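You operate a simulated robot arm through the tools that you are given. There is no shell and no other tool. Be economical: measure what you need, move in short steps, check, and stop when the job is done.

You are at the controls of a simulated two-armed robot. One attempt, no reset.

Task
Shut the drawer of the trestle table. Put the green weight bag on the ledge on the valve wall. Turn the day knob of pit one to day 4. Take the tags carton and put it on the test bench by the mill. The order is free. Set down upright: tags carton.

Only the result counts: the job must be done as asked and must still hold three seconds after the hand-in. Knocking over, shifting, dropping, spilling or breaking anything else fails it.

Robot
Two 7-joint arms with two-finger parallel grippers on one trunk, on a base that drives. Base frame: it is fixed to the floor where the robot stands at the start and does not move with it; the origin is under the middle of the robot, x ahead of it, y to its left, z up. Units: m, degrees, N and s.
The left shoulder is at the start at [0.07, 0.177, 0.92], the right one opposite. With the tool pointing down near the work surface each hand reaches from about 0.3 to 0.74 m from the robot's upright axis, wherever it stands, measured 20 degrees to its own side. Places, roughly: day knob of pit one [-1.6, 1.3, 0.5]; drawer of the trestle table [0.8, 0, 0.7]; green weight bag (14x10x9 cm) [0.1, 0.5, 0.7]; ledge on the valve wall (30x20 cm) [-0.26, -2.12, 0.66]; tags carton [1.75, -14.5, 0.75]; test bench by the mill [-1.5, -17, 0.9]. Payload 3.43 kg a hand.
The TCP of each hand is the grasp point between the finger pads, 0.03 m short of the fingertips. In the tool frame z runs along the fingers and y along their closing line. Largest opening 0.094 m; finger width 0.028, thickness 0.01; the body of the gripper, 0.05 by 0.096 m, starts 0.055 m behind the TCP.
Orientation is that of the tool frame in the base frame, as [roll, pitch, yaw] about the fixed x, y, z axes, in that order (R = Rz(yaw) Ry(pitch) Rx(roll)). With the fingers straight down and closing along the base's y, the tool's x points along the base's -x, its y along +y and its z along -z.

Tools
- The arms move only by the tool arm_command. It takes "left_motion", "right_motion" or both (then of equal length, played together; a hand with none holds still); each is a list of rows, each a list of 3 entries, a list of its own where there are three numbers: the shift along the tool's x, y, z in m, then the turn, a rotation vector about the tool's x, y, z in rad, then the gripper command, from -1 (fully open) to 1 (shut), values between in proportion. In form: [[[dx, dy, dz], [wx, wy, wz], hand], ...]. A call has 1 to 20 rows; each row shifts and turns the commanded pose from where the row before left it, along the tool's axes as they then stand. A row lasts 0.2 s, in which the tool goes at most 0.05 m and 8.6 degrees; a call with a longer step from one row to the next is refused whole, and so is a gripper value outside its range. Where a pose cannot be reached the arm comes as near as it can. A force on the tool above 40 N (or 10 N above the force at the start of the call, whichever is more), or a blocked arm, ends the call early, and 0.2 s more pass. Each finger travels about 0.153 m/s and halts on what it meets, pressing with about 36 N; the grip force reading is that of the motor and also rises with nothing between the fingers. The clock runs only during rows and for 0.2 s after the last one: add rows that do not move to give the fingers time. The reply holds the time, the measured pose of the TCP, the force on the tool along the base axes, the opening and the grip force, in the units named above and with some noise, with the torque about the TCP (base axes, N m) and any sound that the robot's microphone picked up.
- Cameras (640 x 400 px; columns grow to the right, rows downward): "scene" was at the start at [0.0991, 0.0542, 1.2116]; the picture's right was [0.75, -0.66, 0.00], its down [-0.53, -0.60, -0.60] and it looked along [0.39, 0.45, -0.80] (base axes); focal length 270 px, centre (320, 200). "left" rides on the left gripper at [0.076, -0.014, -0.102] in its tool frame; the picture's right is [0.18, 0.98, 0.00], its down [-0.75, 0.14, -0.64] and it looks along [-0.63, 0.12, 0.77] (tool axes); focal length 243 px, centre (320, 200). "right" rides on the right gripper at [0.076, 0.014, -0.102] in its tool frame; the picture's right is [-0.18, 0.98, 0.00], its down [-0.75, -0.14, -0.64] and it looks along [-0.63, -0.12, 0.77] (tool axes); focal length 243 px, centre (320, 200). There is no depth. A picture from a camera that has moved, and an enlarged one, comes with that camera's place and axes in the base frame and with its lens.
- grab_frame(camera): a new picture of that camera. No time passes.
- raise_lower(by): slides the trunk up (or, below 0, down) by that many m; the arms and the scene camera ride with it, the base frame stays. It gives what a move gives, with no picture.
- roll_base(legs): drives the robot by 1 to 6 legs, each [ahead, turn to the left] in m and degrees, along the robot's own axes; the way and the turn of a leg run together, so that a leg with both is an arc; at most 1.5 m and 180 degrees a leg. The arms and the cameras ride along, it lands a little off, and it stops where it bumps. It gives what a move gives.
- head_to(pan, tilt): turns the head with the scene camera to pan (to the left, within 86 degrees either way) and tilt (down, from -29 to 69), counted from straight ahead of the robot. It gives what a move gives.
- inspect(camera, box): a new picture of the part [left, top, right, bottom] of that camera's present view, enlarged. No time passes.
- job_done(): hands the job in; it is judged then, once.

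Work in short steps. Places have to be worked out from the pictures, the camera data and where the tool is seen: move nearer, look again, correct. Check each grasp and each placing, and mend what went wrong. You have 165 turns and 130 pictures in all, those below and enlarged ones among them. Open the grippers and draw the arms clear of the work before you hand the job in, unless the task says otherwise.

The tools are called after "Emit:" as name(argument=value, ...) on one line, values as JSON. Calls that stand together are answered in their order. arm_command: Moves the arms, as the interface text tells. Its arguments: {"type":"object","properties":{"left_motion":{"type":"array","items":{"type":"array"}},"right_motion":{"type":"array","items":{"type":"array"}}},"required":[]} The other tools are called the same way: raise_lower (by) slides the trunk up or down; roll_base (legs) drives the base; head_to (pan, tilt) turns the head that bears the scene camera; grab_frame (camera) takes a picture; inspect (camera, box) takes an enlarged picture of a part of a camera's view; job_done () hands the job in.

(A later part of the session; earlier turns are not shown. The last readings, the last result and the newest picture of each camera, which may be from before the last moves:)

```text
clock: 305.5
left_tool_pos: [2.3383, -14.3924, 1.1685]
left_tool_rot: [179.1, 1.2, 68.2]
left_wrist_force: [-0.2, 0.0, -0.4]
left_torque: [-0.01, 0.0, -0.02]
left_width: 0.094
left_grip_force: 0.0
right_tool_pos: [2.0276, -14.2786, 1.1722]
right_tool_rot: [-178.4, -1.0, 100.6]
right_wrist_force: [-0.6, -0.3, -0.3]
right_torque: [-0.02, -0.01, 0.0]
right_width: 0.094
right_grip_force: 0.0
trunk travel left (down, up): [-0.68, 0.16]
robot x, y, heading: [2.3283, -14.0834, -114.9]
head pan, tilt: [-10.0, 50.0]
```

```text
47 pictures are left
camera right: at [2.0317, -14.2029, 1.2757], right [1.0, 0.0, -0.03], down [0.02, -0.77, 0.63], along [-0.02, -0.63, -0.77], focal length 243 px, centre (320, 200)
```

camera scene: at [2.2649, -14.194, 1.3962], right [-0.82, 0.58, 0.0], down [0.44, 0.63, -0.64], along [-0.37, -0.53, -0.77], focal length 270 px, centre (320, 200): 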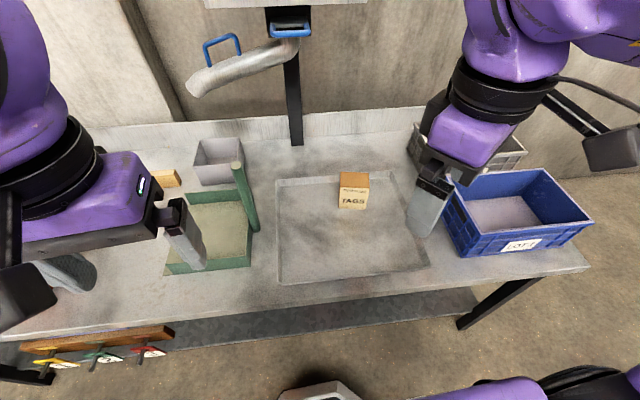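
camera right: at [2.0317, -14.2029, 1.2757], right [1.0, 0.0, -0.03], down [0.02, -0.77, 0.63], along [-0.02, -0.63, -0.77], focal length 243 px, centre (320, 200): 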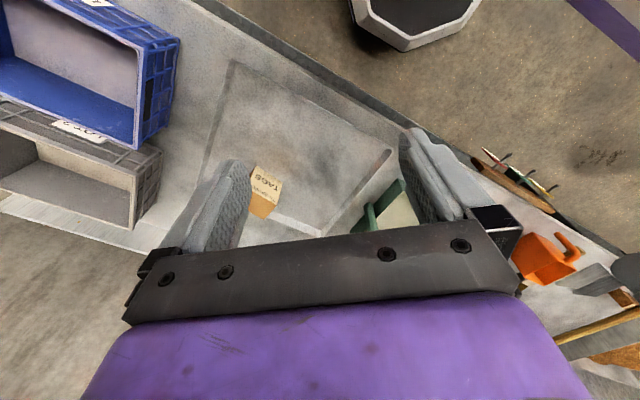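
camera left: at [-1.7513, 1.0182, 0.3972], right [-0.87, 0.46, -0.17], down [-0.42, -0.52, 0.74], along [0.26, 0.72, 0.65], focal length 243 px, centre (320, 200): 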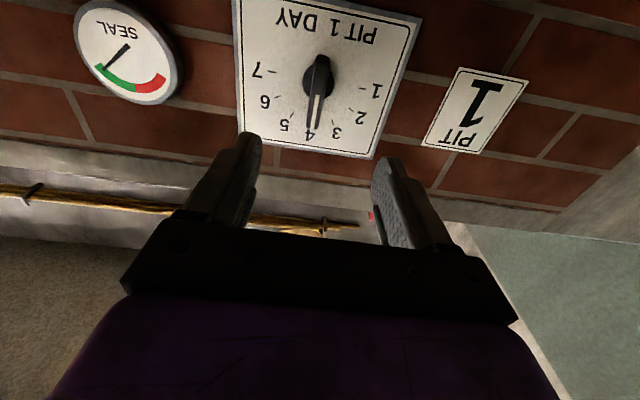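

I zoom on the carton in both cameras for triangulation.

Emit:
inspect(camera="scene", box=[325, 160, 385, 220])

Emit:
inspect(camera="right", box=[230, 150, 300, 230])

```text
6.67 times, centred on (355, 190) of scene
camera zoom: at [2.2649, -14.194, 1.3962], right [-0.82, 0.58, 0.0], down [0.44, 0.63, -0.64], along [-0.37, -0.53, -0.77], focal length 1802 px, centre (87, 267)
```

zoom: 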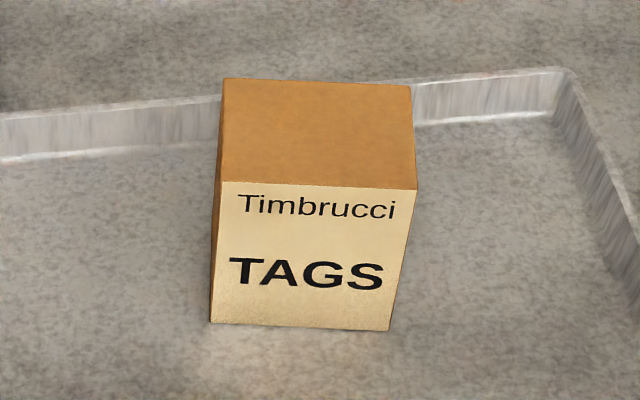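

```text
5.00 times, centred on (265, 190) of right
camera zoom: at [2.0317, -14.2029, 1.2757], right [1.0, 0.0, -0.03], down [0.02, -0.77, 0.63], along [-0.02, -0.63, -0.77], focal length 1213 px, centre (595, 250)
```

zoom: 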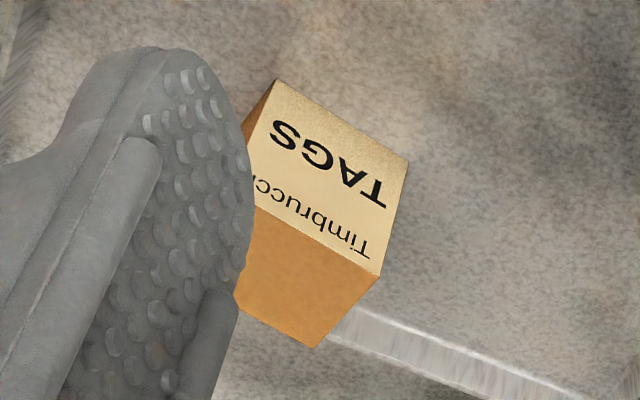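

Carton: 85 wide × 65 deep × 97 mm high, top centre (1.858,-14.598,0.817), turned to about -128°. I'll grip across the depth; first I move 0.1 m closer.

Emit:
roll_base(legs=[[0.1, 0]])

Emit:
arm_command(right_motion=[[[0, 0, 0], [0, 0, -0.143], -1], [[0, 0, 0], [0, 0, -0.143], -1], [[0, 0, 0], [0, 0, -0.143], -1], [[0, 0, 0], [0, 0, -0.143], -1], [[0, 0, 0], [0, 0, -0.143], -1], [[0, 0, 0], [0, 0, 0], -1]])

```text
clock: 306.7
left_tool_pos: [2.2944, -14.4835, 1.1695]
left_tool_rot: [179.3, 1.1, 68.3]
left_wrist_force: [-0.2, -0.1, 0.4]
left_torque: [0.04, -0.02, 0.02]
left_width: 0.094
left_grip_force: 0.0
right_tool_pos: [1.9844, -14.3703, 1.1737]
right_tool_rot: [-178.3, -1.0, 100.6]
right_wrist_force: [0.0, -0.4, -0.3]
right_torque: [0.01, 0.01, 0.0]
right_width: 0.0939
right_grip_force: 0.0
trunk travel left (down, up): [-0.68, 0.16]
robot x, y, heading: [2.2853, -14.1741, -115.1]
head pan, tilt: [-10.0, 50.0]
```

```text
clock: 308.1
left_tool_pos: [2.2933, -14.4845, 1.1689]
left_tool_rot: [179.2, 1.1, 68.2]
left_wrist_force: [-0.2, -0.7, 0.3]
left_torque: [-0.02, -0.02, 0.0]
left_width: 0.094
left_grip_force: 0.0
right_tool_pos: [1.9838, -14.3711, 1.1717]
right_tool_rot: [-179.5, -1.7, 141.8]
right_wrist_force: [0.0, -0.6, 1.1]
right_torque: [-0.02, -0.01, -0.04]
right_width: 0.0941
right_grip_force: 0.1
trunk travel left (down, up): [-0.68, 0.16]
robot x, y, heading: [2.2845, -14.1759, -115.1]
head pan, tilt: [-10.0, 50.0]
```

Rotation reached. I move over the carton and descend to a hover.

Emit:
arm_command(right_motion=[[[0, 0, 0], [0, -0.03, 0], -1], [[-0.0059, -0.0366, 0], [0, 0, 0], -1], [[-0.0059, -0.0366, 0], [0, 0, 0], -1], [[-0.0059, -0.0366, 0], [0, 0, 0], -1], [[-0.0059, -0.0366, 0], [0, 0, 0], -1], [[-0.0059, -0.0366, 0], [0, 0, 0], -1], [[-0.0059, -0.0366, 0], [0, 0, 0], -1], [[-0.0059, -0.0366, 0], [0, 0, 0], -1], [[0, 0, 0.044], [0, 0, 0], -1], [[0, 0, 0.044], [0, 0, 0], -1], [[0, 0, 0.044], [0, 0, 0], -1], [[0, 0, 0.044], [0, 0, 0], -1], [[0, 0, 0.044], [0, 0, 0], -1], [[0, 0, 0], [0, 0, 0], -1]])

Emit:
grab_frame(camera="right")

Emit:
grab_frame(camera="scene")

```text
clock: 311.1
left_tool_pos: [2.2945, -14.4854, 1.169]
left_tool_rot: [179.3, 1.2, 68.1]
left_wrist_force: [0.9, -0.5, 0.6]
left_torque: [0.01, 0.01, 0.02]
left_width: 0.094
left_grip_force: 0.1
right_tool_pos: [1.8584, -14.5994, 0.9551]
right_tool_rot: [-179.5, -0.1, 141.7]
right_wrist_force: [0.2, -0.1, 0.4]
right_torque: [0.03, 0.0, -0.02]
right_width: 0.0941
right_grip_force: 0.1
trunk travel left (down, up): [-0.68, 0.16]
robot x, y, heading: [2.286, -14.178, -115.1]
head pan, tilt: [-10.0, 50.0]
```

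```text
44 pictures are left
camera right: at [1.8089, -14.5396, 1.0578], right [0.75, 0.66, -0.01], down [0.51, -0.57, 0.64], along [0.42, -0.49, -0.77], focal length 243 px, centre (320, 200)
```

right: 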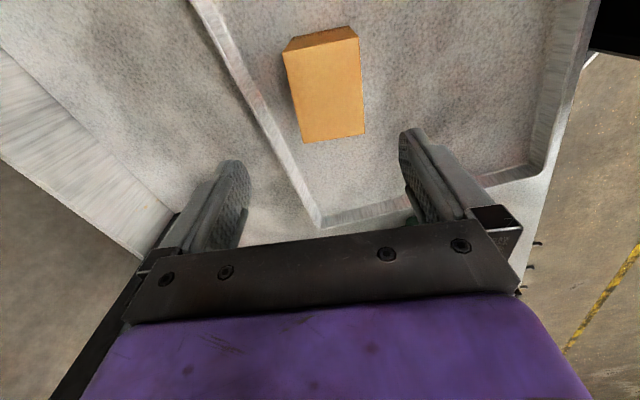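

```text
43 pictures are left
camera scene: at [2.2219, -14.2854, 1.3962], right [-0.82, 0.58, 0.0], down [0.44, 0.63, -0.64], along [-0.37, -0.53, -0.77], focal length 270 px, centre (320, 200)
```

scene: 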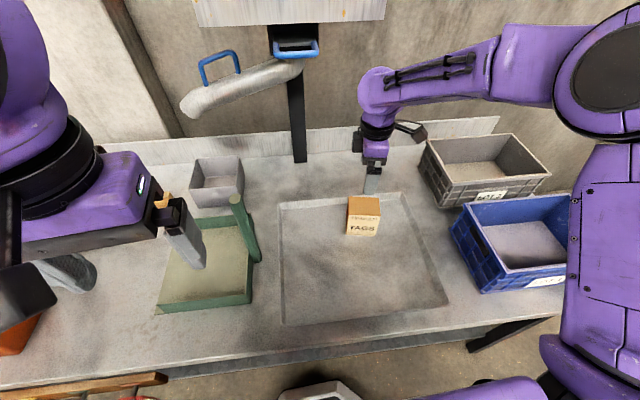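

The carton is aligned with the fingers; I nudge by about 8 and 6 mm and descend to grasp height.

Emit:
arm_command(right_motion=[[[0.008, 0.006, 0.02], [0, 0, 0], -1], [[0, 0, 0.035], [0, 0, 0], -1], [[0, 0, 0.035], [0, 0, 0], -1], [[0, 0, 0.025], [0, 0, 0], -1], [[0, 0, 0], [0, 0, 0], -1]])

Emit:
grab_frame(camera="right")

```text
clock: 312.3
left_tool_pos: [2.2944, -14.4832, 1.168]
left_tool_rot: [179.2, 1.2, 68.2]
left_wrist_force: [0.1, 0.1, 0.4]
left_torque: [-0.01, -0.02, 0.03]
left_width: 0.094
left_grip_force: 0.0
right_tool_pos: [1.8545, -14.592, 0.8423]
right_tool_rot: [-179.5, 0.0, 141.7]
right_wrist_force: [0.4, -0.5, -0.7]
right_torque: [0.01, -0.01, -0.01]
right_width: 0.0939
right_grip_force: 0.0
trunk travel left (down, up): [-0.68, 0.16]
robot x, y, heading: [2.2893, -14.1803, -115.3]
head pan, tilt: [-10.0, 50.0]
```

```text
42 pictures are left
camera right: at [1.8046, -14.5321, 0.9445], right [0.75, 0.66, -0.01], down [0.51, -0.57, 0.64], along [0.42, -0.49, -0.77], focal length 243 px, centre (320, 200)
```

right: 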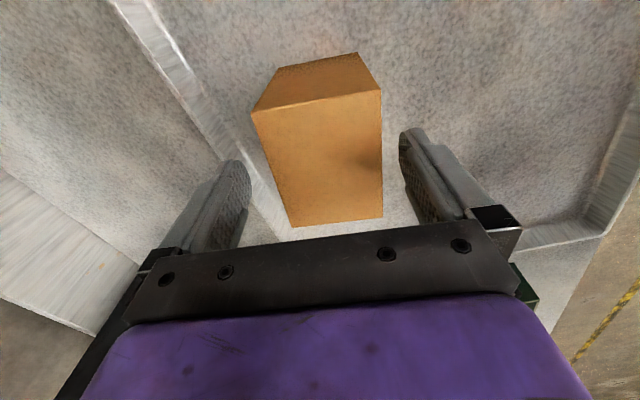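

Centred within a few mm. I nudge 4 mm, go down 50 mm and close.

Emit:
arm_command(right_motion=[[[0, 0.004, 0.015], [0, 0, 0], -1], [[0, 0, 0.02], [0, 0, 0], -1], [[0, 0, 0.015], [0, 0, 0], -1], [[0, 0, 0], [0, 0, 0], -1], [[0, 0, 0], [0, 0, 0], 0], [[0, 0, 0], [0, 0, 0], 0.5], [[0, 0, 0], [0, 0, 0], 1], [[0, 0, 0], [0, 0, 0], 1]])

Emit:
grab_frame(camera="right")

```text
clock: 314.1
left_tool_pos: [2.2946, -14.4844, 1.168]
left_tool_rot: [179.2, 1.1, 68.2]
left_wrist_force: [0.4, -0.3, 0.6]
left_torque: [-0.02, 0.01, -0.05]
left_width: 0.094
left_grip_force: 0.0
right_tool_pos: [1.8553, -14.5886, 0.7917]
right_tool_rot: [-179.4, -0.3, 141.5]
right_wrist_force: [-1.0, 0.7, 1.5]
right_torque: [0.07, -0.15, -0.02]
right_width: 0.0694
right_grip_force: 35.7
trunk travel left (down, up): [-0.68, 0.16]
robot x, y, heading: [2.2909, -14.1757, -115.3]
head pan, tilt: [-10.0, 50.0]
```

```text
41 pictures are left
camera right: at [1.8059, -14.5289, 0.8932], right [0.75, 0.66, -0.01], down [0.51, -0.57, 0.64], along [0.42, -0.49, -0.77], focal length 243 px, centre (320, 200)
```

right: 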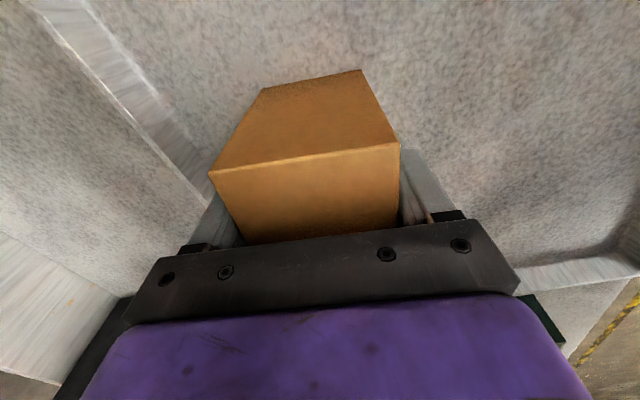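

Gripped at 69 mm. I lift it straight up slowly.

Emit:
arm_command(right_motion=[[[0, 0, -0.004], [0, 0, 0], 1], [[0, 0, -0.008], [0, 0, 0], 1], [[0, 0, -0.012], [0, 0, 0], 1], [[0, 0, -0.02], [0, 0, 0], 1], [[0, 0, -0.025], [0, 0, 0], 1], [[0, 0, -0.025], [0, 0, 0], 1], [[0, 0, -0.025], [0, 0, 0], 1], [[0, 0, -0.025], [0, 0, 0], 1], [[0, 0, -0.025], [0, 0, 0], 1], [[0, 0, -0.025], [0, 0, 0], 1], [[0, 0, -0.025], [0, 0, 0], 1], [[0, 0, -0.015], [0, 0, 0], 1], [[0, 0, 0], [0, 0, 0], 1]])

Emit:
grab_frame(camera="scene")

```text
clock: 316.9
left_tool_pos: [2.2942, -14.4847, 1.1686]
left_tool_rot: [179.2, 1.0, 68.3]
left_wrist_force: [1.3, 0.3, 0.1]
left_torque: [-0.01, 0.0, 0.0]
left_width: 0.094
left_grip_force: 0.0
right_tool_pos: [1.8561, -14.587, 1.0222]
right_tool_rot: [-179.5, -0.1, 141.7]
right_wrist_force: [-0.1, -0.9, -2.5]
right_torque: [0.03, 0.02, -0.02]
right_width: 0.0691
right_grip_force: 36.2
trunk travel left (down, up): [-0.68, 0.16]
robot x, y, heading: [2.2845, -14.1768, -115.4]
head pan, tilt: [-10.0, 50.0]
```

```text
40 pictures are left
camera scene: at [2.221, -14.2866, 1.3961], right [-0.82, 0.58, 0.0], down [0.44, 0.63, -0.64], along [-0.37, -0.52, -0.77], focal length 270 px, centre (320, 200)
```

scene: 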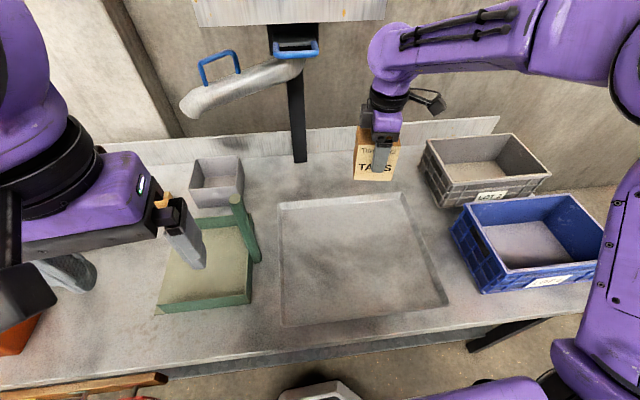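

Carton held firmly. I back away from the bench and then look to the right for the test bench.

Emit:
roll_base(legs=[[-0.65, 0]])

Emit:
head_to(pan=-55, tilt=12)

Emit:
grab_frame(camera="scene")

```text
clock: 320.5
left_tool_pos: [2.5753, -13.8881, 1.1664]
left_tool_rot: [179.2, 1.0, 68.6]
left_wrist_force: [0.4, 0.3, -0.5]
left_torque: [0.03, 0.0, 0.0]
left_width: 0.0941
left_grip_force: 0.0
right_tool_pos: [2.1379, -13.9926, 1.0232]
right_tool_rot: [-179.5, -0.2, 141.9]
right_wrist_force: [0.1, -0.7, -2.8]
right_torque: [0.01, 0.01, 0.0]
right_width: 0.069
right_grip_force: 36.2
trunk travel left (down, up): [-0.68, 0.16]
robot x, y, heading: [2.5682, -13.5792, -115.0]
head pan, tilt: [-10.0, 50.0]
```

```text
clock: 321.6
left_tool_pos: [2.5754, -13.8864, 1.1696]
left_tool_rot: [179.2, 1.0, 68.6]
left_wrist_force: [0.7, 0.0, -0.3]
left_torque: [-0.03, -0.01, 0.03]
left_width: 0.0941
left_grip_force: 0.1
right_tool_pos: [2.1377, -13.9915, 1.0216]
right_tool_rot: [-179.4, -0.2, 142.0]
right_wrist_force: [0.4, 0.2, -3.6]
right_torque: [0.02, 0.03, 0.02]
right_width: 0.0689
right_grip_force: 35.9
trunk travel left (down, up): [-0.68, 0.16]
robot x, y, heading: [2.5683, -13.5805, -114.8]
head pan, tilt: [-55.0, 12.0]
```

```text
39 pictures are left
camera scene: at [2.4535, -13.6424, 1.4546], right [-0.18, 0.98, 0.0], down [0.21, 0.04, -0.98], along [-0.96, -0.17, -0.21], focal length 270 px, centre (320, 200)
```

scene: 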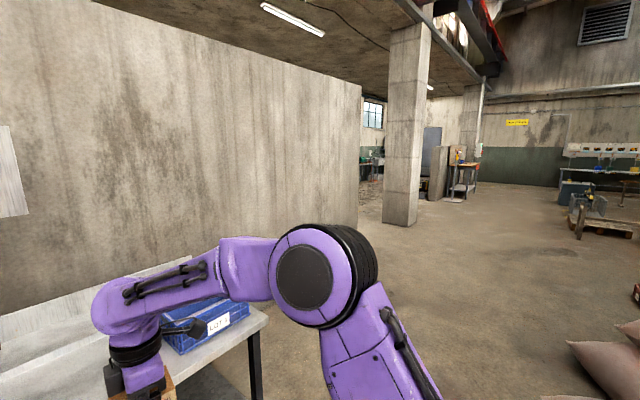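

The wall ends near (-2.1,-13.8); the test bench must lie behind it. I drive along the wall to about (0.2,-12.95) for a better view.

Emit:
roll_base(legs=[[0, -80], [1.5, 0], [0.95, 0]])

Emit:
head_to(pan=20, tilt=12)

Emit:
grab_frame(camera="scene")

```text
clock: 337.1
left_tool_pos: [-0.1384, -13.0553, 1.1691]
left_tool_rot: [179.1, 1.1, -10.4]
left_wrist_force: [0.1, 0.0, -0.1]
left_torque: [-0.01, 0.02, -0.01]
left_width: 0.0941
left_grip_force: 0.0
right_tool_pos: [-0.3262, -12.6464, 1.0222]
right_tool_rot: [-179.4, -0.2, 63.0]
right_wrist_force: [-0.7, 0.3, -3.7]
right_torque: [0.04, -0.01, 0.02]
right_width: 0.069
right_grip_force: 36.0
trunk travel left (down, up): [-0.68, 0.16]
robot x, y, heading: [0.164, -12.9885, 166.2]
head pan, tilt: [-55.0, 12.0]
```

```text
clock: 338.6
left_tool_pos: [-0.1396, -13.0544, 1.1677]
left_tool_rot: [179.2, 1.1, -10.5]
left_wrist_force: [-0.1, -0.4, 0.3]
left_torque: [-0.01, 0.02, 0.0]
left_width: 0.0942
left_grip_force: 0.1
right_tool_pos: [-0.3254, -12.6456, 1.022]
right_tool_rot: [-179.4, -0.2, 62.9]
right_wrist_force: [0.9, 0.5, -2.5]
right_torque: [0.02, -0.01, -0.01]
right_width: 0.0689
right_grip_force: 35.5
trunk travel left (down, up): [-0.68, 0.16]
robot x, y, heading: [0.1645, -12.9871, 166.5]
head pan, tilt: [20.0, 12.0]
```

```text
38 pictures are left
camera scene: at [0.0203, -12.9861, 1.4547], right [-0.11, 0.99, 0.0], down [0.21, 0.02, -0.98], along [-0.97, -0.1, -0.21], focal length 270 px, centre (320, 200)
```

scene: 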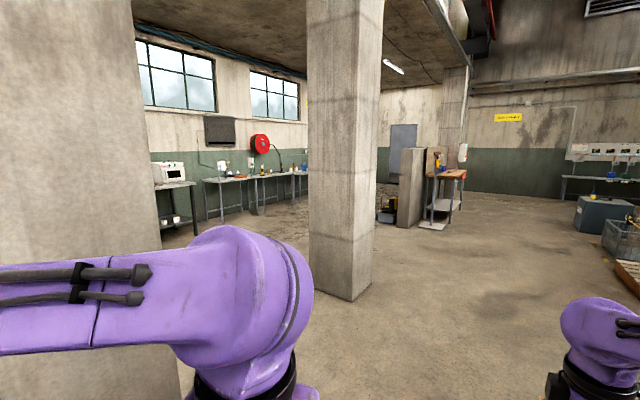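

The wall ends around (-0.95,-13.75), leaving a wide gap to the column; the back area holds benches. I drive into the gap and face -y.

Emit:
roll_base(legs=[[0, 26.5], [1.5, 0], [0.35, 0], [0, 75]])

Emit:
head_to(pan=0, tilt=15)

Emit:
grab_frame(camera="scene")

```text
clock: 352.6
left_tool_pos: [-1.5276, -13.6822, 1.1691]
left_tool_rot: [179.2, 0.9, 92.4]
left_wrist_force: [0.5, 0.5, -0.5]
left_torque: [0.04, 0.01, -0.01]
left_width: 0.0939
left_grip_force: 0.0
right_tool_pos: [-1.8858, -13.9549, 1.0225]
right_tool_rot: [-179.5, -0.1, 165.8]
right_wrist_force: [-0.2, 0.3, -2.8]
right_torque: [-0.01, 0.01, 0.0]
right_width: 0.0688
right_grip_force: 35.5
trunk travel left (down, up): [-0.68, 0.16]
robot x, y, heading: [-1.6619, -13.4052, -91.0]
head pan, tilt: [20.0, 12.0]
```

```text
clock: 353.4
left_tool_pos: [-1.5284, -13.6824, 1.1682]
left_tool_rot: [179.1, 1.1, 92.4]
left_wrist_force: [-0.5, 0.0, 0.9]
left_torque: [-0.01, 0.04, -0.02]
left_width: 0.094
left_grip_force: 0.0
right_tool_pos: [-1.8852, -13.9543, 1.0224]
right_tool_rot: [-179.5, -0.1, 165.8]
right_wrist_force: [0.3, -0.2, -2.8]
right_torque: [0.0, 0.0, -0.01]
right_width: 0.0691
right_grip_force: 35.2
trunk travel left (down, up): [-0.68, 0.16]
robot x, y, heading: [-1.6623, -13.4053, -91.3]
head pan, tilt: [0.0, 15.0]
```

```text
37 pictures are left
camera scene: at [-1.6626, -13.5488, 1.4498], right [-1.0, 0.02, 0.0], down [0.0, 0.26, -0.97], along [-0.02, -0.97, -0.26], focal length 270 px, centre (320, 200)
```

scene: 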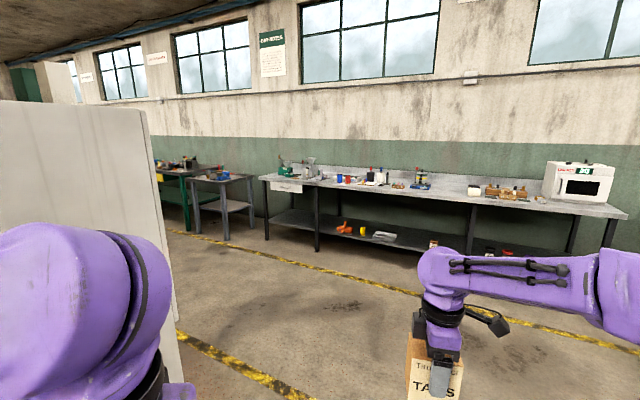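

The long bench matches (-1.5,-17). I zoom in on it to find the mill and a free spot.

Emit:
inspect(camera="scene", box=[150, 130, 460, 270])

Emit:
inspect(camera="scene", box=[400, 130, 640, 270])

```text
2.06 times, centred on (305, 200) of scene
camera zoom: at [-1.6626, -13.5488, 1.4498], right [-1.0, 0.02, 0.0], down [0.0, 0.26, -0.97], along [-0.02, -0.97, -0.26], focal length 558 px, centre (351, 200)
```

zoom: 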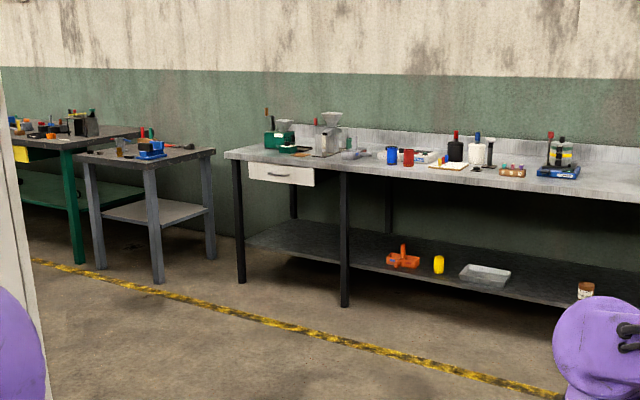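

```text
2.67 times, centred on (520, 200) of scene
camera zoom: at [-1.6626, -13.5488, 1.4498], right [-1.0, 0.02, 0.0], down [0.0, 0.26, -0.97], along [-0.02, -0.97, -0.26], focal length 721 px, centre (-213, 200)
```

zoom: 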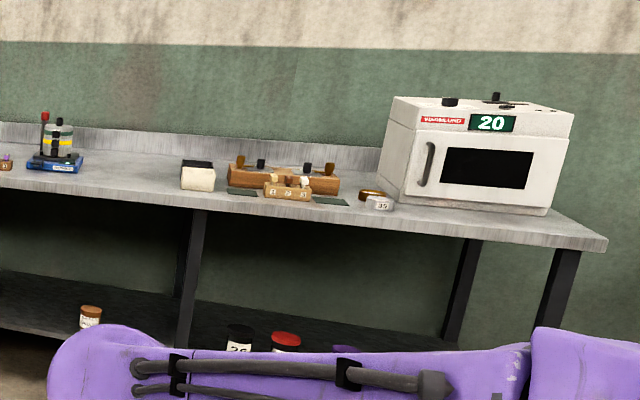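

Mills stand at the bench's left end. Before driving on, I check the wall edge close on my left.

Emit:
head_to(pan=30, tilt=35)

Emit:
grab_frame(camera="scene")

```text
clock: 354.4
left_tool_pos: [-1.5277, -13.6829, 1.1674]
left_tool_rot: [179.2, 1.0, 92.4]
left_wrist_force: [-0.2, -0.6, 0.2]
left_torque: [0.01, -0.01, -0.01]
left_width: 0.0938
left_grip_force: 0.0
right_tool_pos: [-1.8847, -13.9547, 1.0231]
right_tool_rot: [-179.5, -0.1, 165.8]
right_wrist_force: [0.0, -0.2, -2.7]
right_torque: [0.02, 0.03, -0.02]
right_width: 0.069
right_grip_force: 36.3
trunk travel left (down, up): [-0.68, 0.16]
robot x, y, heading: [-1.6606, -13.403, -91.0]
head pan, tilt: [30.0, 35.0]
```

```text
34 pictures are left
camera scene: at [-1.6185, -13.5325, 1.4179], right [-0.88, -0.48, 0.0], down [-0.28, 0.5, -0.82], along [0.4, -0.72, -0.57], focal length 270 px, centre (320, 200)
```

scene: 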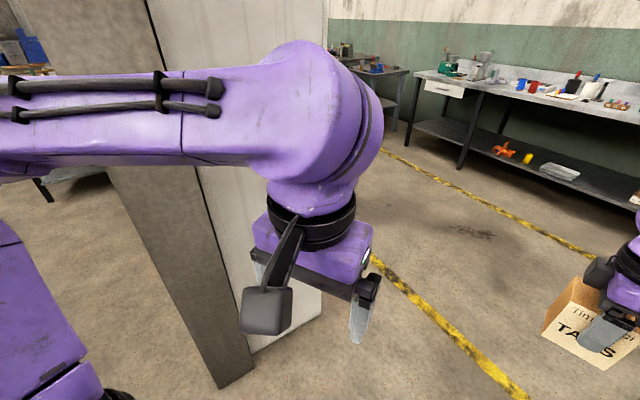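

A panel sticks out to (-1.18,-14.35); I steer right around it, then continue to a stand-off in front of the bench's mill end.

Emit:
roll_base(legs=[[0, -25], [0.5, 0], [0, 26], [1.15, 0]])

Emit:
roll_base(legs=[[0, 46], [1.3, 0], [0, -72]])

Emit:
head_to(pan=-10, tilt=28)

Emit:
grab_frame(camera="scene")

```text
clock: 365.4
left_tool_pos: [-1.7817, -15.2774, 1.1685]
left_tool_rot: [179.2, 1.0, 91.9]
left_wrist_force: [-0.3, 0.4, 0.3]
left_torque: [0.02, -0.01, -0.01]
left_width: 0.0942
left_grip_force: 0.1
right_tool_pos: [-2.1408, -15.546, 1.0227]
right_tool_rot: [-179.4, -0.1, 165.4]
right_wrist_force: [-1.0, -0.4, -2.7]
right_torque: [-0.02, -0.02, 0.03]
right_width: 0.0691
right_grip_force: 35.9
trunk travel left (down, up): [-0.68, 0.16]
robot x, y, heading: [-1.9128, -14.9948, -91.4]
head pan, tilt: [30.0, 35.0]
```

```text
clock: 377.2
left_tool_pos: [-0.9869, -16.2279, 1.168]
left_tool_rot: [179.2, 1.0, 66.4]
left_wrist_force: [0.3, -0.2, 0.5]
left_torque: [0.0, 0.02, 0.03]
left_width: 0.0938
left_grip_force: 0.0
right_tool_pos: [-1.4285, -16.3153, 1.0225]
right_tool_rot: [-179.4, -0.1, 139.8]
right_wrist_force: [0.6, -0.1, -4.1]
right_torque: [0.02, 0.03, -0.02]
right_width: 0.0691
right_grip_force: 35.9
trunk travel left (down, up): [-0.68, 0.16]
robot x, y, heading: [-0.9824, -15.9199, -117.2]
head pan, tilt: [30.0, 35.0]
```

```text
clock: 378.3
left_tool_pos: [-0.9876, -16.2287, 1.1678]
left_tool_rot: [179.3, 0.9, 66.4]
left_wrist_force: [0.9, -0.8, -0.2]
left_torque: [0.02, 0.01, 0.01]
left_width: 0.0938
left_grip_force: 0.1
right_tool_pos: [-1.4267, -16.316, 1.0236]
right_tool_rot: [-179.5, -0.2, 139.8]
right_wrist_force: [-1.0, -0.1, -2.6]
right_torque: [0.03, 0.0, -0.01]
right_width: 0.0693
right_grip_force: 36.0
trunk travel left (down, up): [-0.68, 0.16]
robot x, y, heading: [-0.9818, -15.9219, -117.2]
head pan, tilt: [-10.0, 28.0]
```

```text
33 pictures are left
camera scene: at [-1.062, -16.0385, 1.4288], right [-0.8, 0.6, 0.0], down [0.28, 0.38, -0.88], along [-0.53, -0.7, -0.47], focal length 270 px, centre (320, 200)
```

scene: 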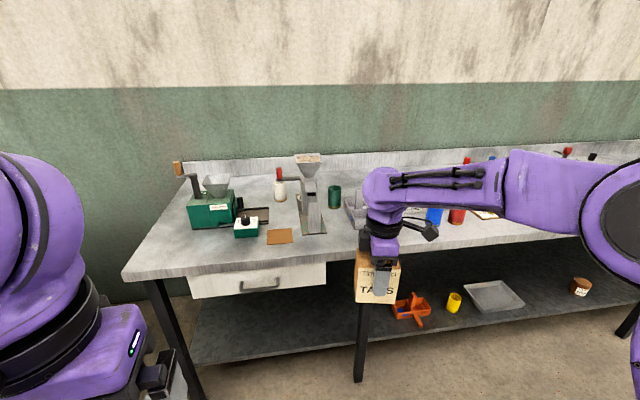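

The free area in front of the green mill (about (-1.18,-16.82)) suits the carton. I sidestep left so the right hand can reach it.

Emit:
roll_base(legs=[[0, 60], [0.4, 0], [0, -60]])

Emit:
head_to(pan=-10, tilt=45)

Emit:
grab_frame(camera="scene")

Emit:
grab_frame(camera="right")

```text
clock: 386.1
left_tool_pos: [-0.7525, -16.5685, 1.1684]
left_tool_rot: [179.2, 0.9, 67.9]
left_wrist_force: [0.4, 0.0, 0.7]
left_torque: [0.01, 0.01, 0.01]
left_width: 0.094
left_grip_force: 0.0
right_tool_pos: [-1.1906, -16.6684, 1.0234]
right_tool_rot: [-179.4, 0.0, 141.3]
right_wrist_force: [-1.2, -0.2, -2.4]
right_torque: [0.04, -0.03, 0.01]
right_width: 0.0692
right_grip_force: 35.9
trunk travel left (down, up): [-0.68, 0.16]
robot x, y, heading: [-0.7586, -16.2582, -115.4]
head pan, tilt: [-10.0, 28.0]
```

```text
clock: 386.9
left_tool_pos: [-0.7525, -16.5679, 1.1687]
left_tool_rot: [179.2, 1.0, 67.9]
left_wrist_force: [0.4, -0.9, 0.0]
left_torque: [0.03, -0.01, 0.0]
left_width: 0.0939
left_grip_force: 0.0
right_tool_pos: [-1.1896, -16.6682, 1.0222]
right_tool_rot: [-179.5, -0.1, 141.3]
right_wrist_force: [-0.4, -0.1, -2.5]
right_torque: [0.02, -0.03, 0.06]
right_width: 0.0691
right_grip_force: 35.5
trunk travel left (down, up): [-0.68, 0.16]
robot x, y, heading: [-0.7574, -16.2588, -115.5]
head pan, tilt: [-10.0, 45.0]
```

```text
32 pictures are left
camera scene: at [-0.8269, -16.3728, 1.4031], right [-0.81, 0.58, 0.0], down [0.41, 0.57, -0.71], along [-0.41, -0.57, -0.71], focal length 270 px, centre (320, 200)
```

scene: 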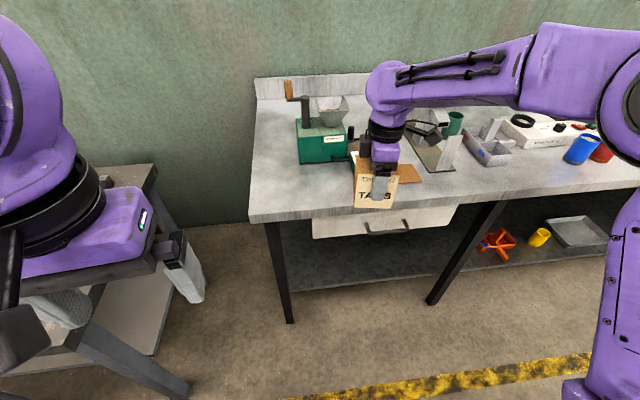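

```text
31 pictures are left
camera right: at [-1.2404, -16.6079, 1.1253], right [0.76, 0.65, -0.01], down [0.5, -0.58, 0.64], along [0.41, -0.49, -0.77], focal length 243 px, centre (320, 200)
```

right: 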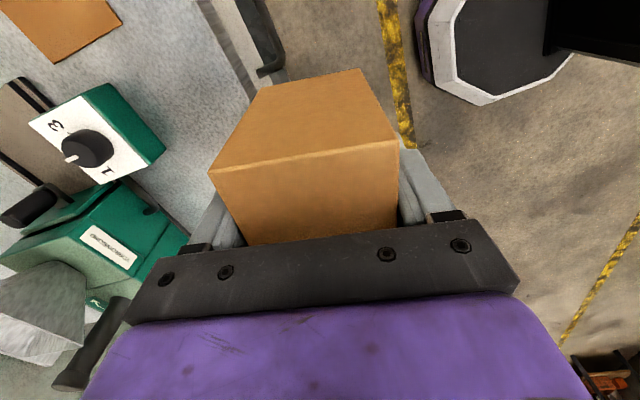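

The clear spot between the bench's front-left corner and the mill is about (-1.09,-16.855). I move the carton over it.

Emit:
arm_command(right_motion=[[[-0.0325, -0.014, 0], [0, 0, 0], 1], [[-0.0325, -0.014, 0], [0, 0, 0], 1], [[-0.0325, -0.014, 0], [0, 0, 0], 1], [[-0.0325, -0.014, 0], [0, 0, 0], 1], [[-0.0325, -0.014, 0], [0, 0, 0], 1], [[-0.0325, -0.014, 0], [0, 0, 0], 1], [[0, 0, 0.01], [0, 0, 0], 1], [[0, 0, 0.01], [0, 0, 0], 1], [[0, 0, 0], [0, 0, 0], 1]])

Emit:
grab_frame(camera="scene")

Emit:
grab_frame(camera="right")

```text
clock: 388.9
left_tool_pos: [-0.753, -16.5688, 1.1678]
left_tool_rot: [179.2, 1.1, 67.9]
left_wrist_force: [-0.2, 0.3, -0.1]
left_torque: [0.01, -0.02, 0.0]
left_width: 0.0939
left_grip_force: 0.2
right_tool_pos: [-1.1023, -16.827, 1.0004]
right_tool_rot: [-179.5, 0.0, 141.2]
right_wrist_force: [0.1, 0.4, -3.7]
right_torque: [0.03, 0.03, -0.02]
right_width: 0.069
right_grip_force: 35.8
right hand out of reach, approached as far as the arm can: row 6
trunk travel left (down, up): [-0.68, 0.16]
robot x, y, heading: [-0.7582, -16.2601, -115.9]
head pan, tilt: [-10.0, 45.0]
```

```text
30 pictures are left
camera scene: at [-0.8266, -16.3725, 1.403], right [-0.81, 0.58, 0.0], down [0.41, 0.57, -0.71], along [-0.41, -0.57, -0.71], focal length 270 px, centre (320, 200)
```

scene: 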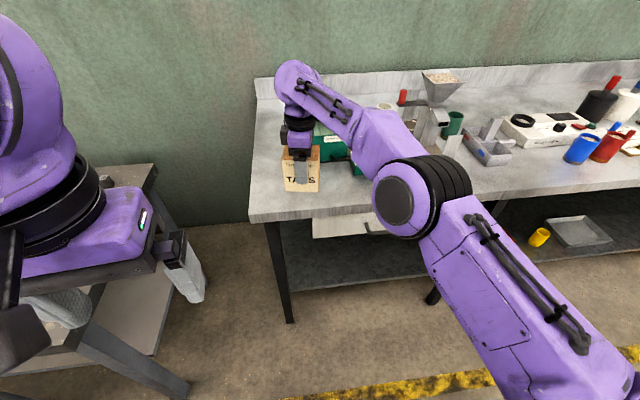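

```text
29 pictures are left
camera right: at [-1.1517, -16.7676, 1.1018], right [0.76, 0.65, -0.01], down [0.5, -0.58, 0.64], along [0.41, -0.49, -0.77], focal length 243 px, centre (320, 200)
```

right: 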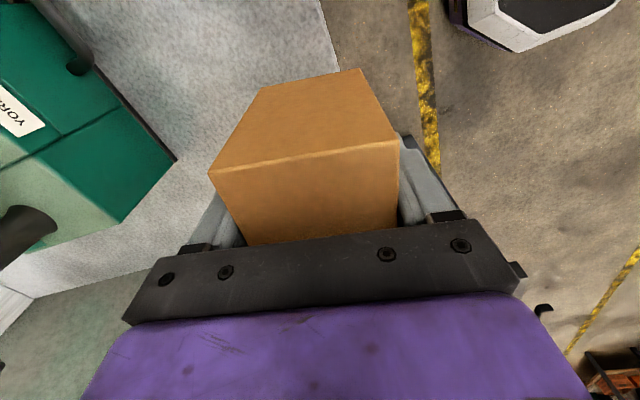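

The bench edge seen from above shows the surface is lower (≈0.84) and the carton is too near the edge. I pull the hand back, drive 0.13 m closer, then extend deeper.

Emit:
arm_command(right_motion=[[[0.002, 0.0305, -0.005], [0, 0, 0], 1], [[0.002, 0.0305, -0.005], [0, 0, 0], 1], [[0.002, 0.0305, -0.005], [0, 0, 0], 1], [[0.002, 0.0305, -0.005], [0, 0, 0], 1], [[0, 0, 0], [0, 0, 0], 1]])

Emit:
roll_base(legs=[[0.13, 0]])

Emit:
grab_frame(camera="right")

Emit:
grab_frame(camera="scene")

```text
clock: 390.1
left_tool_pos: [-0.7537, -16.57, 1.1678]
left_tool_rot: [179.2, 1.0, 67.8]
left_wrist_force: [-0.6, 0.0, -0.2]
left_torque: [-0.01, 0.01, 0.01]
left_width: 0.094
left_grip_force: 0.1
right_tool_pos: [-1.0326, -16.727, 1.0179]
right_tool_rot: [-179.5, -0.1, 141.4]
right_wrist_force: [-0.5, -0.4, -3.2]
right_torque: [0.03, 0.01, 0.01]
right_width: 0.0689
right_grip_force: 35.7
trunk travel left (down, up): [-0.68, 0.16]
robot x, y, heading: [-0.758, -16.2563, -115.7]
head pan, tilt: [-10.0, 45.0]
```

```text
clock: 391.4
left_tool_pos: [-0.8087, -16.6875, 1.1688]
left_tool_rot: [179.2, 1.0, 67.9]
left_wrist_force: [0.1, -1.7, 0.3]
left_torque: [0.02, 0.0, 0.03]
left_width: 0.0939
left_grip_force: 0.1
right_tool_pos: [-1.0896, -16.8462, 1.0206]
right_tool_rot: [-179.5, -0.1, 141.3]
right_wrist_force: [-0.6, 0.1, -3.9]
right_torque: [-0.01, 0.02, 0.0]
right_width: 0.0689
right_grip_force: 35.8
trunk travel left (down, up): [-0.68, 0.16]
robot x, y, heading: [-0.8121, -16.3815, -115.4]
head pan, tilt: [-10.0, 45.0]
```

```text
28 pictures are left
camera right: at [-1.1391, -16.7857, 1.1221], right [0.76, 0.65, -0.01], down [0.5, -0.58, 0.64], along [0.41, -0.49, -0.77], focal length 243 px, centre (320, 200)
```

right: 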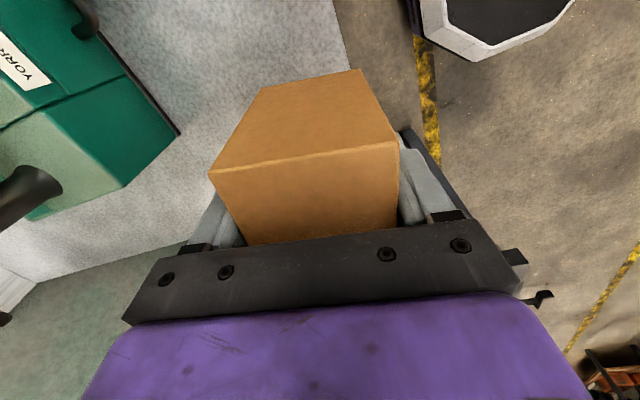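

```text
27 pictures are left
camera scene: at [-0.8833, -16.4912, 1.4032], right [-0.81, 0.58, 0.0], down [0.41, 0.57, -0.71], along [-0.41, -0.58, -0.71], focal length 270 px, centre (320, 200)
```

scene: 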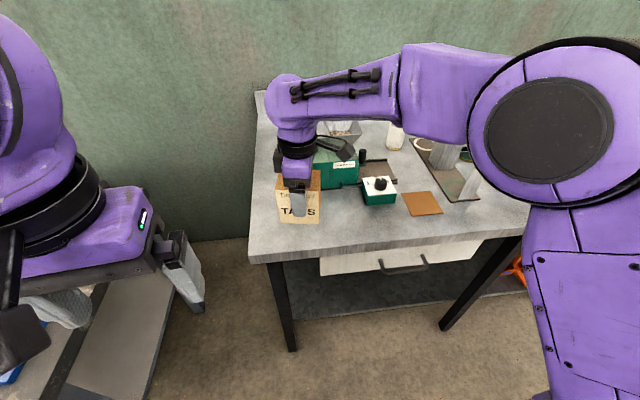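

Now the front edge is well located (S needs to be about 10 cm inside it). I extend to (-1.085,-16.925) and look.

Emit:
arm_command(right_motion=[[[-0.0177, -0.0195, 0], [0, 0, 0], 1], [[-0.0177, -0.0195, 0], [0, 0, 0], 1], [[-0.0177, -0.0195, 0], [0, 0, 0], 1], [[0, 0, 0], [0, 0, 0], 1]])

Emit:
grab_frame(camera="right")

Emit:
inspect(camera="scene", box=[220, 70, 460, 270])

```text
clock: 392.4
left_tool_pos: [-0.8104, -16.6872, 1.1679]
left_tool_rot: [179.2, 1.2, 67.9]
left_wrist_force: [0.3, 0.6, -0.2]
left_torque: [-0.04, -0.01, -0.03]
left_width: 0.094
left_grip_force: 0.0
right_tool_pos: [-1.0885, -16.9237, 1.0203]
right_tool_rot: [-179.5, -0.1, 141.2]
right_wrist_force: [-0.3, 0.9, -2.7]
right_torque: [0.02, 0.04, 0.01]
right_width: 0.0693
right_grip_force: 35.9
trunk travel left (down, up): [-0.68, 0.16]
robot x, y, heading: [-0.8156, -16.3777, -115.7]
head pan, tilt: [-10.0, 45.0]
```

```text
26 pictures are left
camera right: at [-1.1362, -16.8648, 1.1228], right [0.76, 0.65, -0.01], down [0.5, -0.58, 0.64], along [0.41, -0.49, -0.77], focal length 243 px, centre (320, 200)
```

right: 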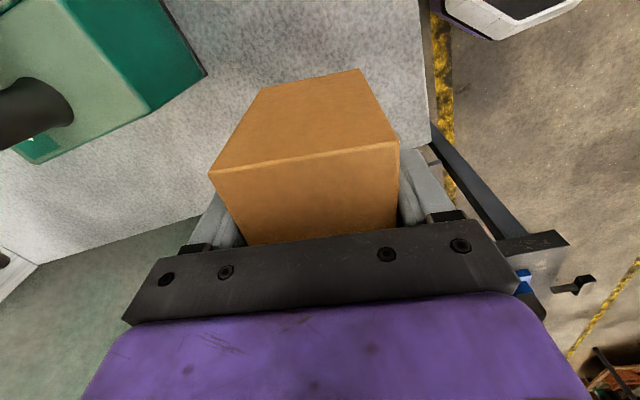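

```text
2.00 times, centred on (340, 170) of scene
camera zoom: at [-0.8837, -16.4914, 1.4031], right [-0.81, 0.58, 0.0], down [0.41, 0.57, -0.71], along [-0.41, -0.58, -0.71], focal length 541 px, centre (280, 260)
```

zoom: 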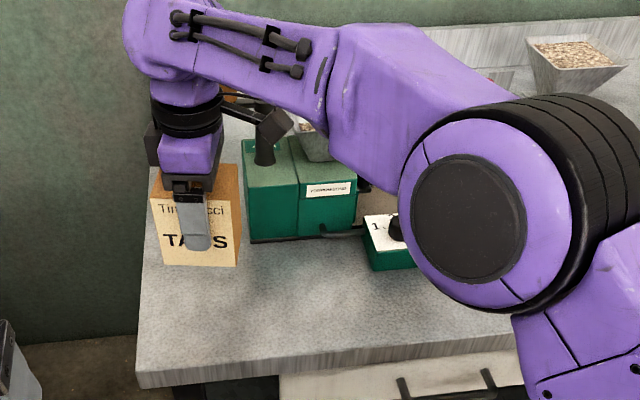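

The carton is about 10 cm inside the front edge and clear of the mill. I lower it.

Emit:
arm_command(right_motion=[[[0, 0, 0.015], [0, 0, 0], 1], [[0, 0, 0.015], [0, 0, 0], 1], [[0, 0, 0.015], [0, 0, 0], 1], [[0, 0, 0.01], [0, 0, 0], 1], [[0, 0, 0.006], [0, 0, 0], 1], [[0, 0, 0.004], [0, 0, 0], 1], [[0, 0, 0], [0, 0, 0], 1]])

Emit:
inspect(camera="scene", box=[220, 70, 460, 270])

```text
clock: 394.0
left_tool_pos: [-0.8098, -16.687, 1.1679]
left_tool_rot: [179.3, 1.1, 67.8]
left_wrist_force: [0.0, 0.2, -0.4]
left_torque: [0.0, -0.03, 0.01]
left_width: 0.0942
left_grip_force: 0.1
right_tool_pos: [-1.0868, -16.9257, 0.9537]
right_tool_rot: [-179.5, -0.1, 141.3]
right_wrist_force: [0.1, 0.2, -2.4]
right_torque: [-0.03, 0.03, 0.0]
right_width: 0.0691
right_grip_force: 36.1
trunk travel left (down, up): [-0.68, 0.16]
robot x, y, heading: [-0.8153, -16.3804, -115.3]
head pan, tilt: [-10.0, 45.0]
```

```text
2.00 times, centred on (340, 170) of scene
camera zoom: at [-0.8838, -16.4924, 1.403], right [-0.81, 0.58, 0.0], down [0.41, 0.58, -0.71], along [-0.41, -0.57, -0.71], focal length 541 px, centre (280, 260)
```

zoom: 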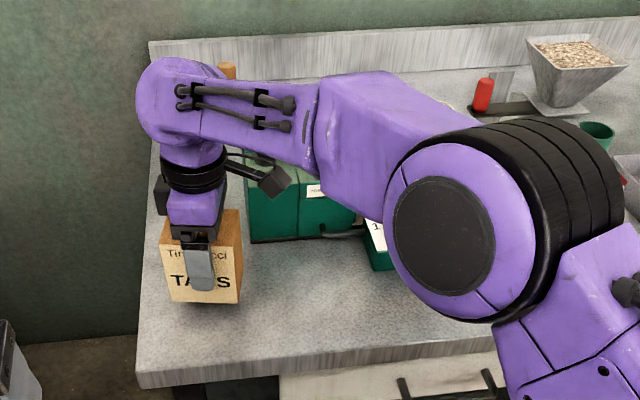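

Still hanging free, clear of the mill. I continue down in small steps until contact.

Emit:
arm_command(right_motion=[[[0, 0, 0.008], [0, 0, 0], 1], [[0, 0, 0.008], [0, 0, 0], 1], [[0, 0, 0.006], [0, 0, 0], 1], [[0, 0, 0.004], [0, 0, 0], 1], [[0, 0, 0.004], [0, 0, 0], 1], [[0, 0, 0], [0, 0, 0], 1]])

Emit:
inspect(camera="scene", box=[220, 70, 460, 270])

```text
clock: 395.4
left_tool_pos: [-0.8095, -16.6861, 1.1688]
left_tool_rot: [179.3, 1.1, 67.9]
left_wrist_force: [-0.1, -0.3, -0.8]
left_torque: [0.03, 0.0, 0.0]
left_width: 0.0937
left_grip_force: 0.0
right_tool_pos: [-1.0858, -16.9254, 0.9251]
right_tool_rot: [-179.3, 0.1, 141.2]
right_wrist_force: [-0.3, -1.7, 9.0]
right_torque: [-0.15, -0.62, -0.09]
right_width: 0.069
right_grip_force: 35.9
trunk travel left (down, up): [-0.68, 0.16]
robot x, y, heading: [-0.8173, -16.3819, -115.3]
head pan, tilt: [-10.0, 45.0]
```

```text
2.00 times, centred on (340, 170) of scene
camera zoom: at [-0.8832, -16.491, 1.4034], right [-0.81, 0.58, 0.0], down [0.41, 0.57, -0.71], along [-0.41, -0.58, -0.71], focal length 541 px, centre (280, 260)
```

zoom: 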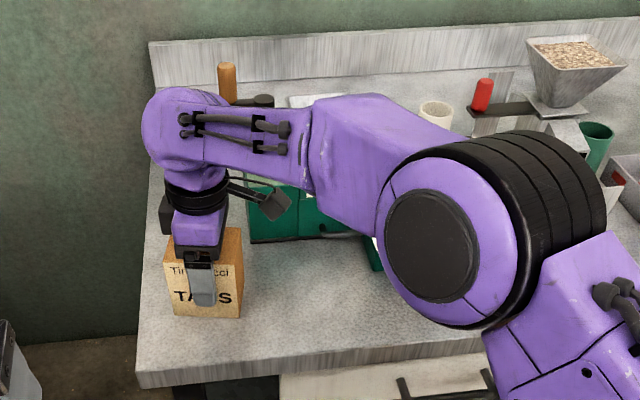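

Contact with the bench at TCP z≈0.925. I ease up 1 mm, open, and rise straight up.

Emit:
arm_command(right_motion=[[[0, 0, -0.001], [0, 0, 0], 1], [[0, 0, 0], [0, 0, 0], 0.2], [[0, 0, 0], [0, 0, 0], -0.6], [[0, 0, 0], [0, 0, 0], -1], [[0, 0, 0], [0, 0, 0], -1], [[0, 0, -0.01], [0, 0, 0], -1], [[0, 0, -0.02], [0, 0, 0], -1], [[0, 0, -0.03], [0, 0, 0], -1], [[0, 0, -0.04], [0, 0, 0], -1], [[0, 0, -0.04], [0, 0, 0], -1], [[0, 0, -0.04], [0, 0, 0], -1], [[0, 0, 0], [0, 0, 0], -1]])

Emit:
grab_frame(camera="scene")

Emit:
grab_frame(camera="right")

```text
clock: 398.0
left_tool_pos: [-0.8096, -16.6874, 1.1676]
left_tool_rot: [179.2, 1.1, 67.9]
left_wrist_force: [-0.5, 0.2, 0.2]
left_torque: [-0.03, 0.0, 0.0]
left_width: 0.0941
left_grip_force: 0.1
right_tool_pos: [-1.0842, -16.925, 1.1088]
right_tool_rot: [-179.5, -0.1, 141.3]
right_wrist_force: [-0.1, 0.0, -0.7]
right_torque: [-0.04, 0.0, 0.01]
right_width: 0.0938
right_grip_force: 0.1
trunk travel left (down, up): [-0.68, 0.16]
robot x, y, heading: [-0.818, -16.3809, -115.3]
head pan, tilt: [-10.0, 45.0]
```

```text
22 pictures are left
camera scene: at [-0.8838, -16.4922, 1.403], right [-0.81, 0.58, 0.0], down [0.41, 0.58, -0.71], along [-0.41, -0.57, -0.71], focal length 270 px, centre (320, 200)
```

scene: 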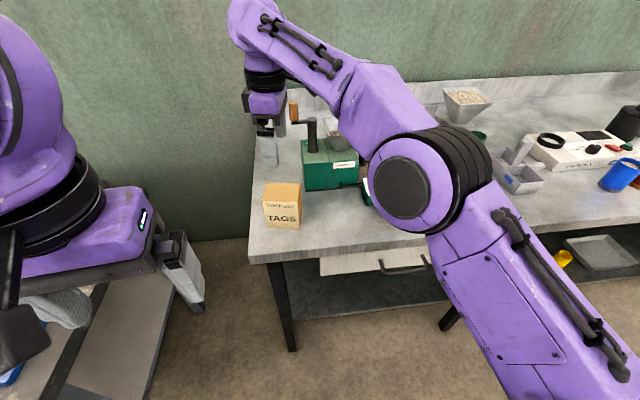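

```text
21 pictures are left
camera right: at [-1.1336, -16.8657, 1.2109], right [0.76, 0.65, -0.01], down [0.5, -0.58, 0.64], along [0.41, -0.49, -0.77], focal length 243 px, centre (320, 200)
```

right: 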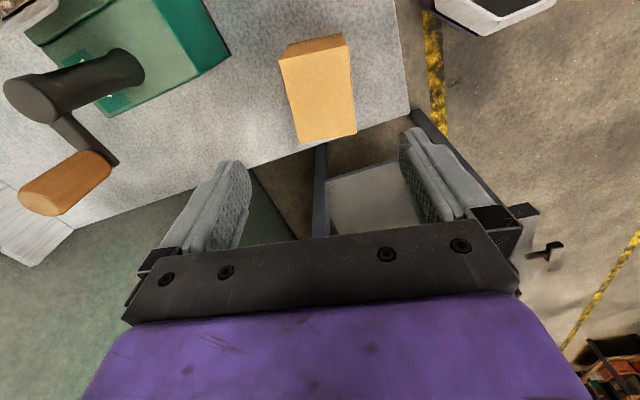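

The carton stands upright on the bench, about 5 cm or more from all edges. I back the base away so the arms are clear.

Emit:
roll_base(legs=[[-0.45, 0]])

Emit:
grab_frame(camera="scene")

```text
clock: 400.7
left_tool_pos: [-0.6146, -16.2796, 1.1685]
left_tool_rot: [179.2, 1.1, 67.8]
left_wrist_force: [0.4, -0.1, 0.5]
left_torque: [0.02, -0.01, -0.02]
left_width: 0.0938
left_grip_force: 0.0
right_tool_pos: [-0.8887, -16.5152, 1.1081]
right_tool_rot: [-179.5, -0.1, 141.2]
right_wrist_force: [-0.2, -0.2, -0.6]
right_torque: [0.03, 0.0, -0.01]
right_width: 0.0939
right_grip_force: 0.1
trunk travel left (down, up): [-0.68, 0.16]
robot x, y, heading: [-0.6161, -15.9697, -115.4]
head pan, tilt: [-10.0, 45.0]
```

```text
20 pictures are left
camera scene: at [-0.6878, -16.0835, 1.403], right [-0.81, 0.58, 0.0], down [0.41, 0.57, -0.71], along [-0.41, -0.57, -0.71], focal length 270 px, centre (320, 200)
```

scene: 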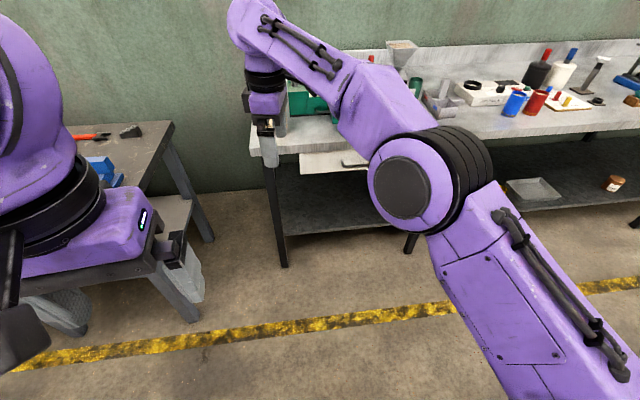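

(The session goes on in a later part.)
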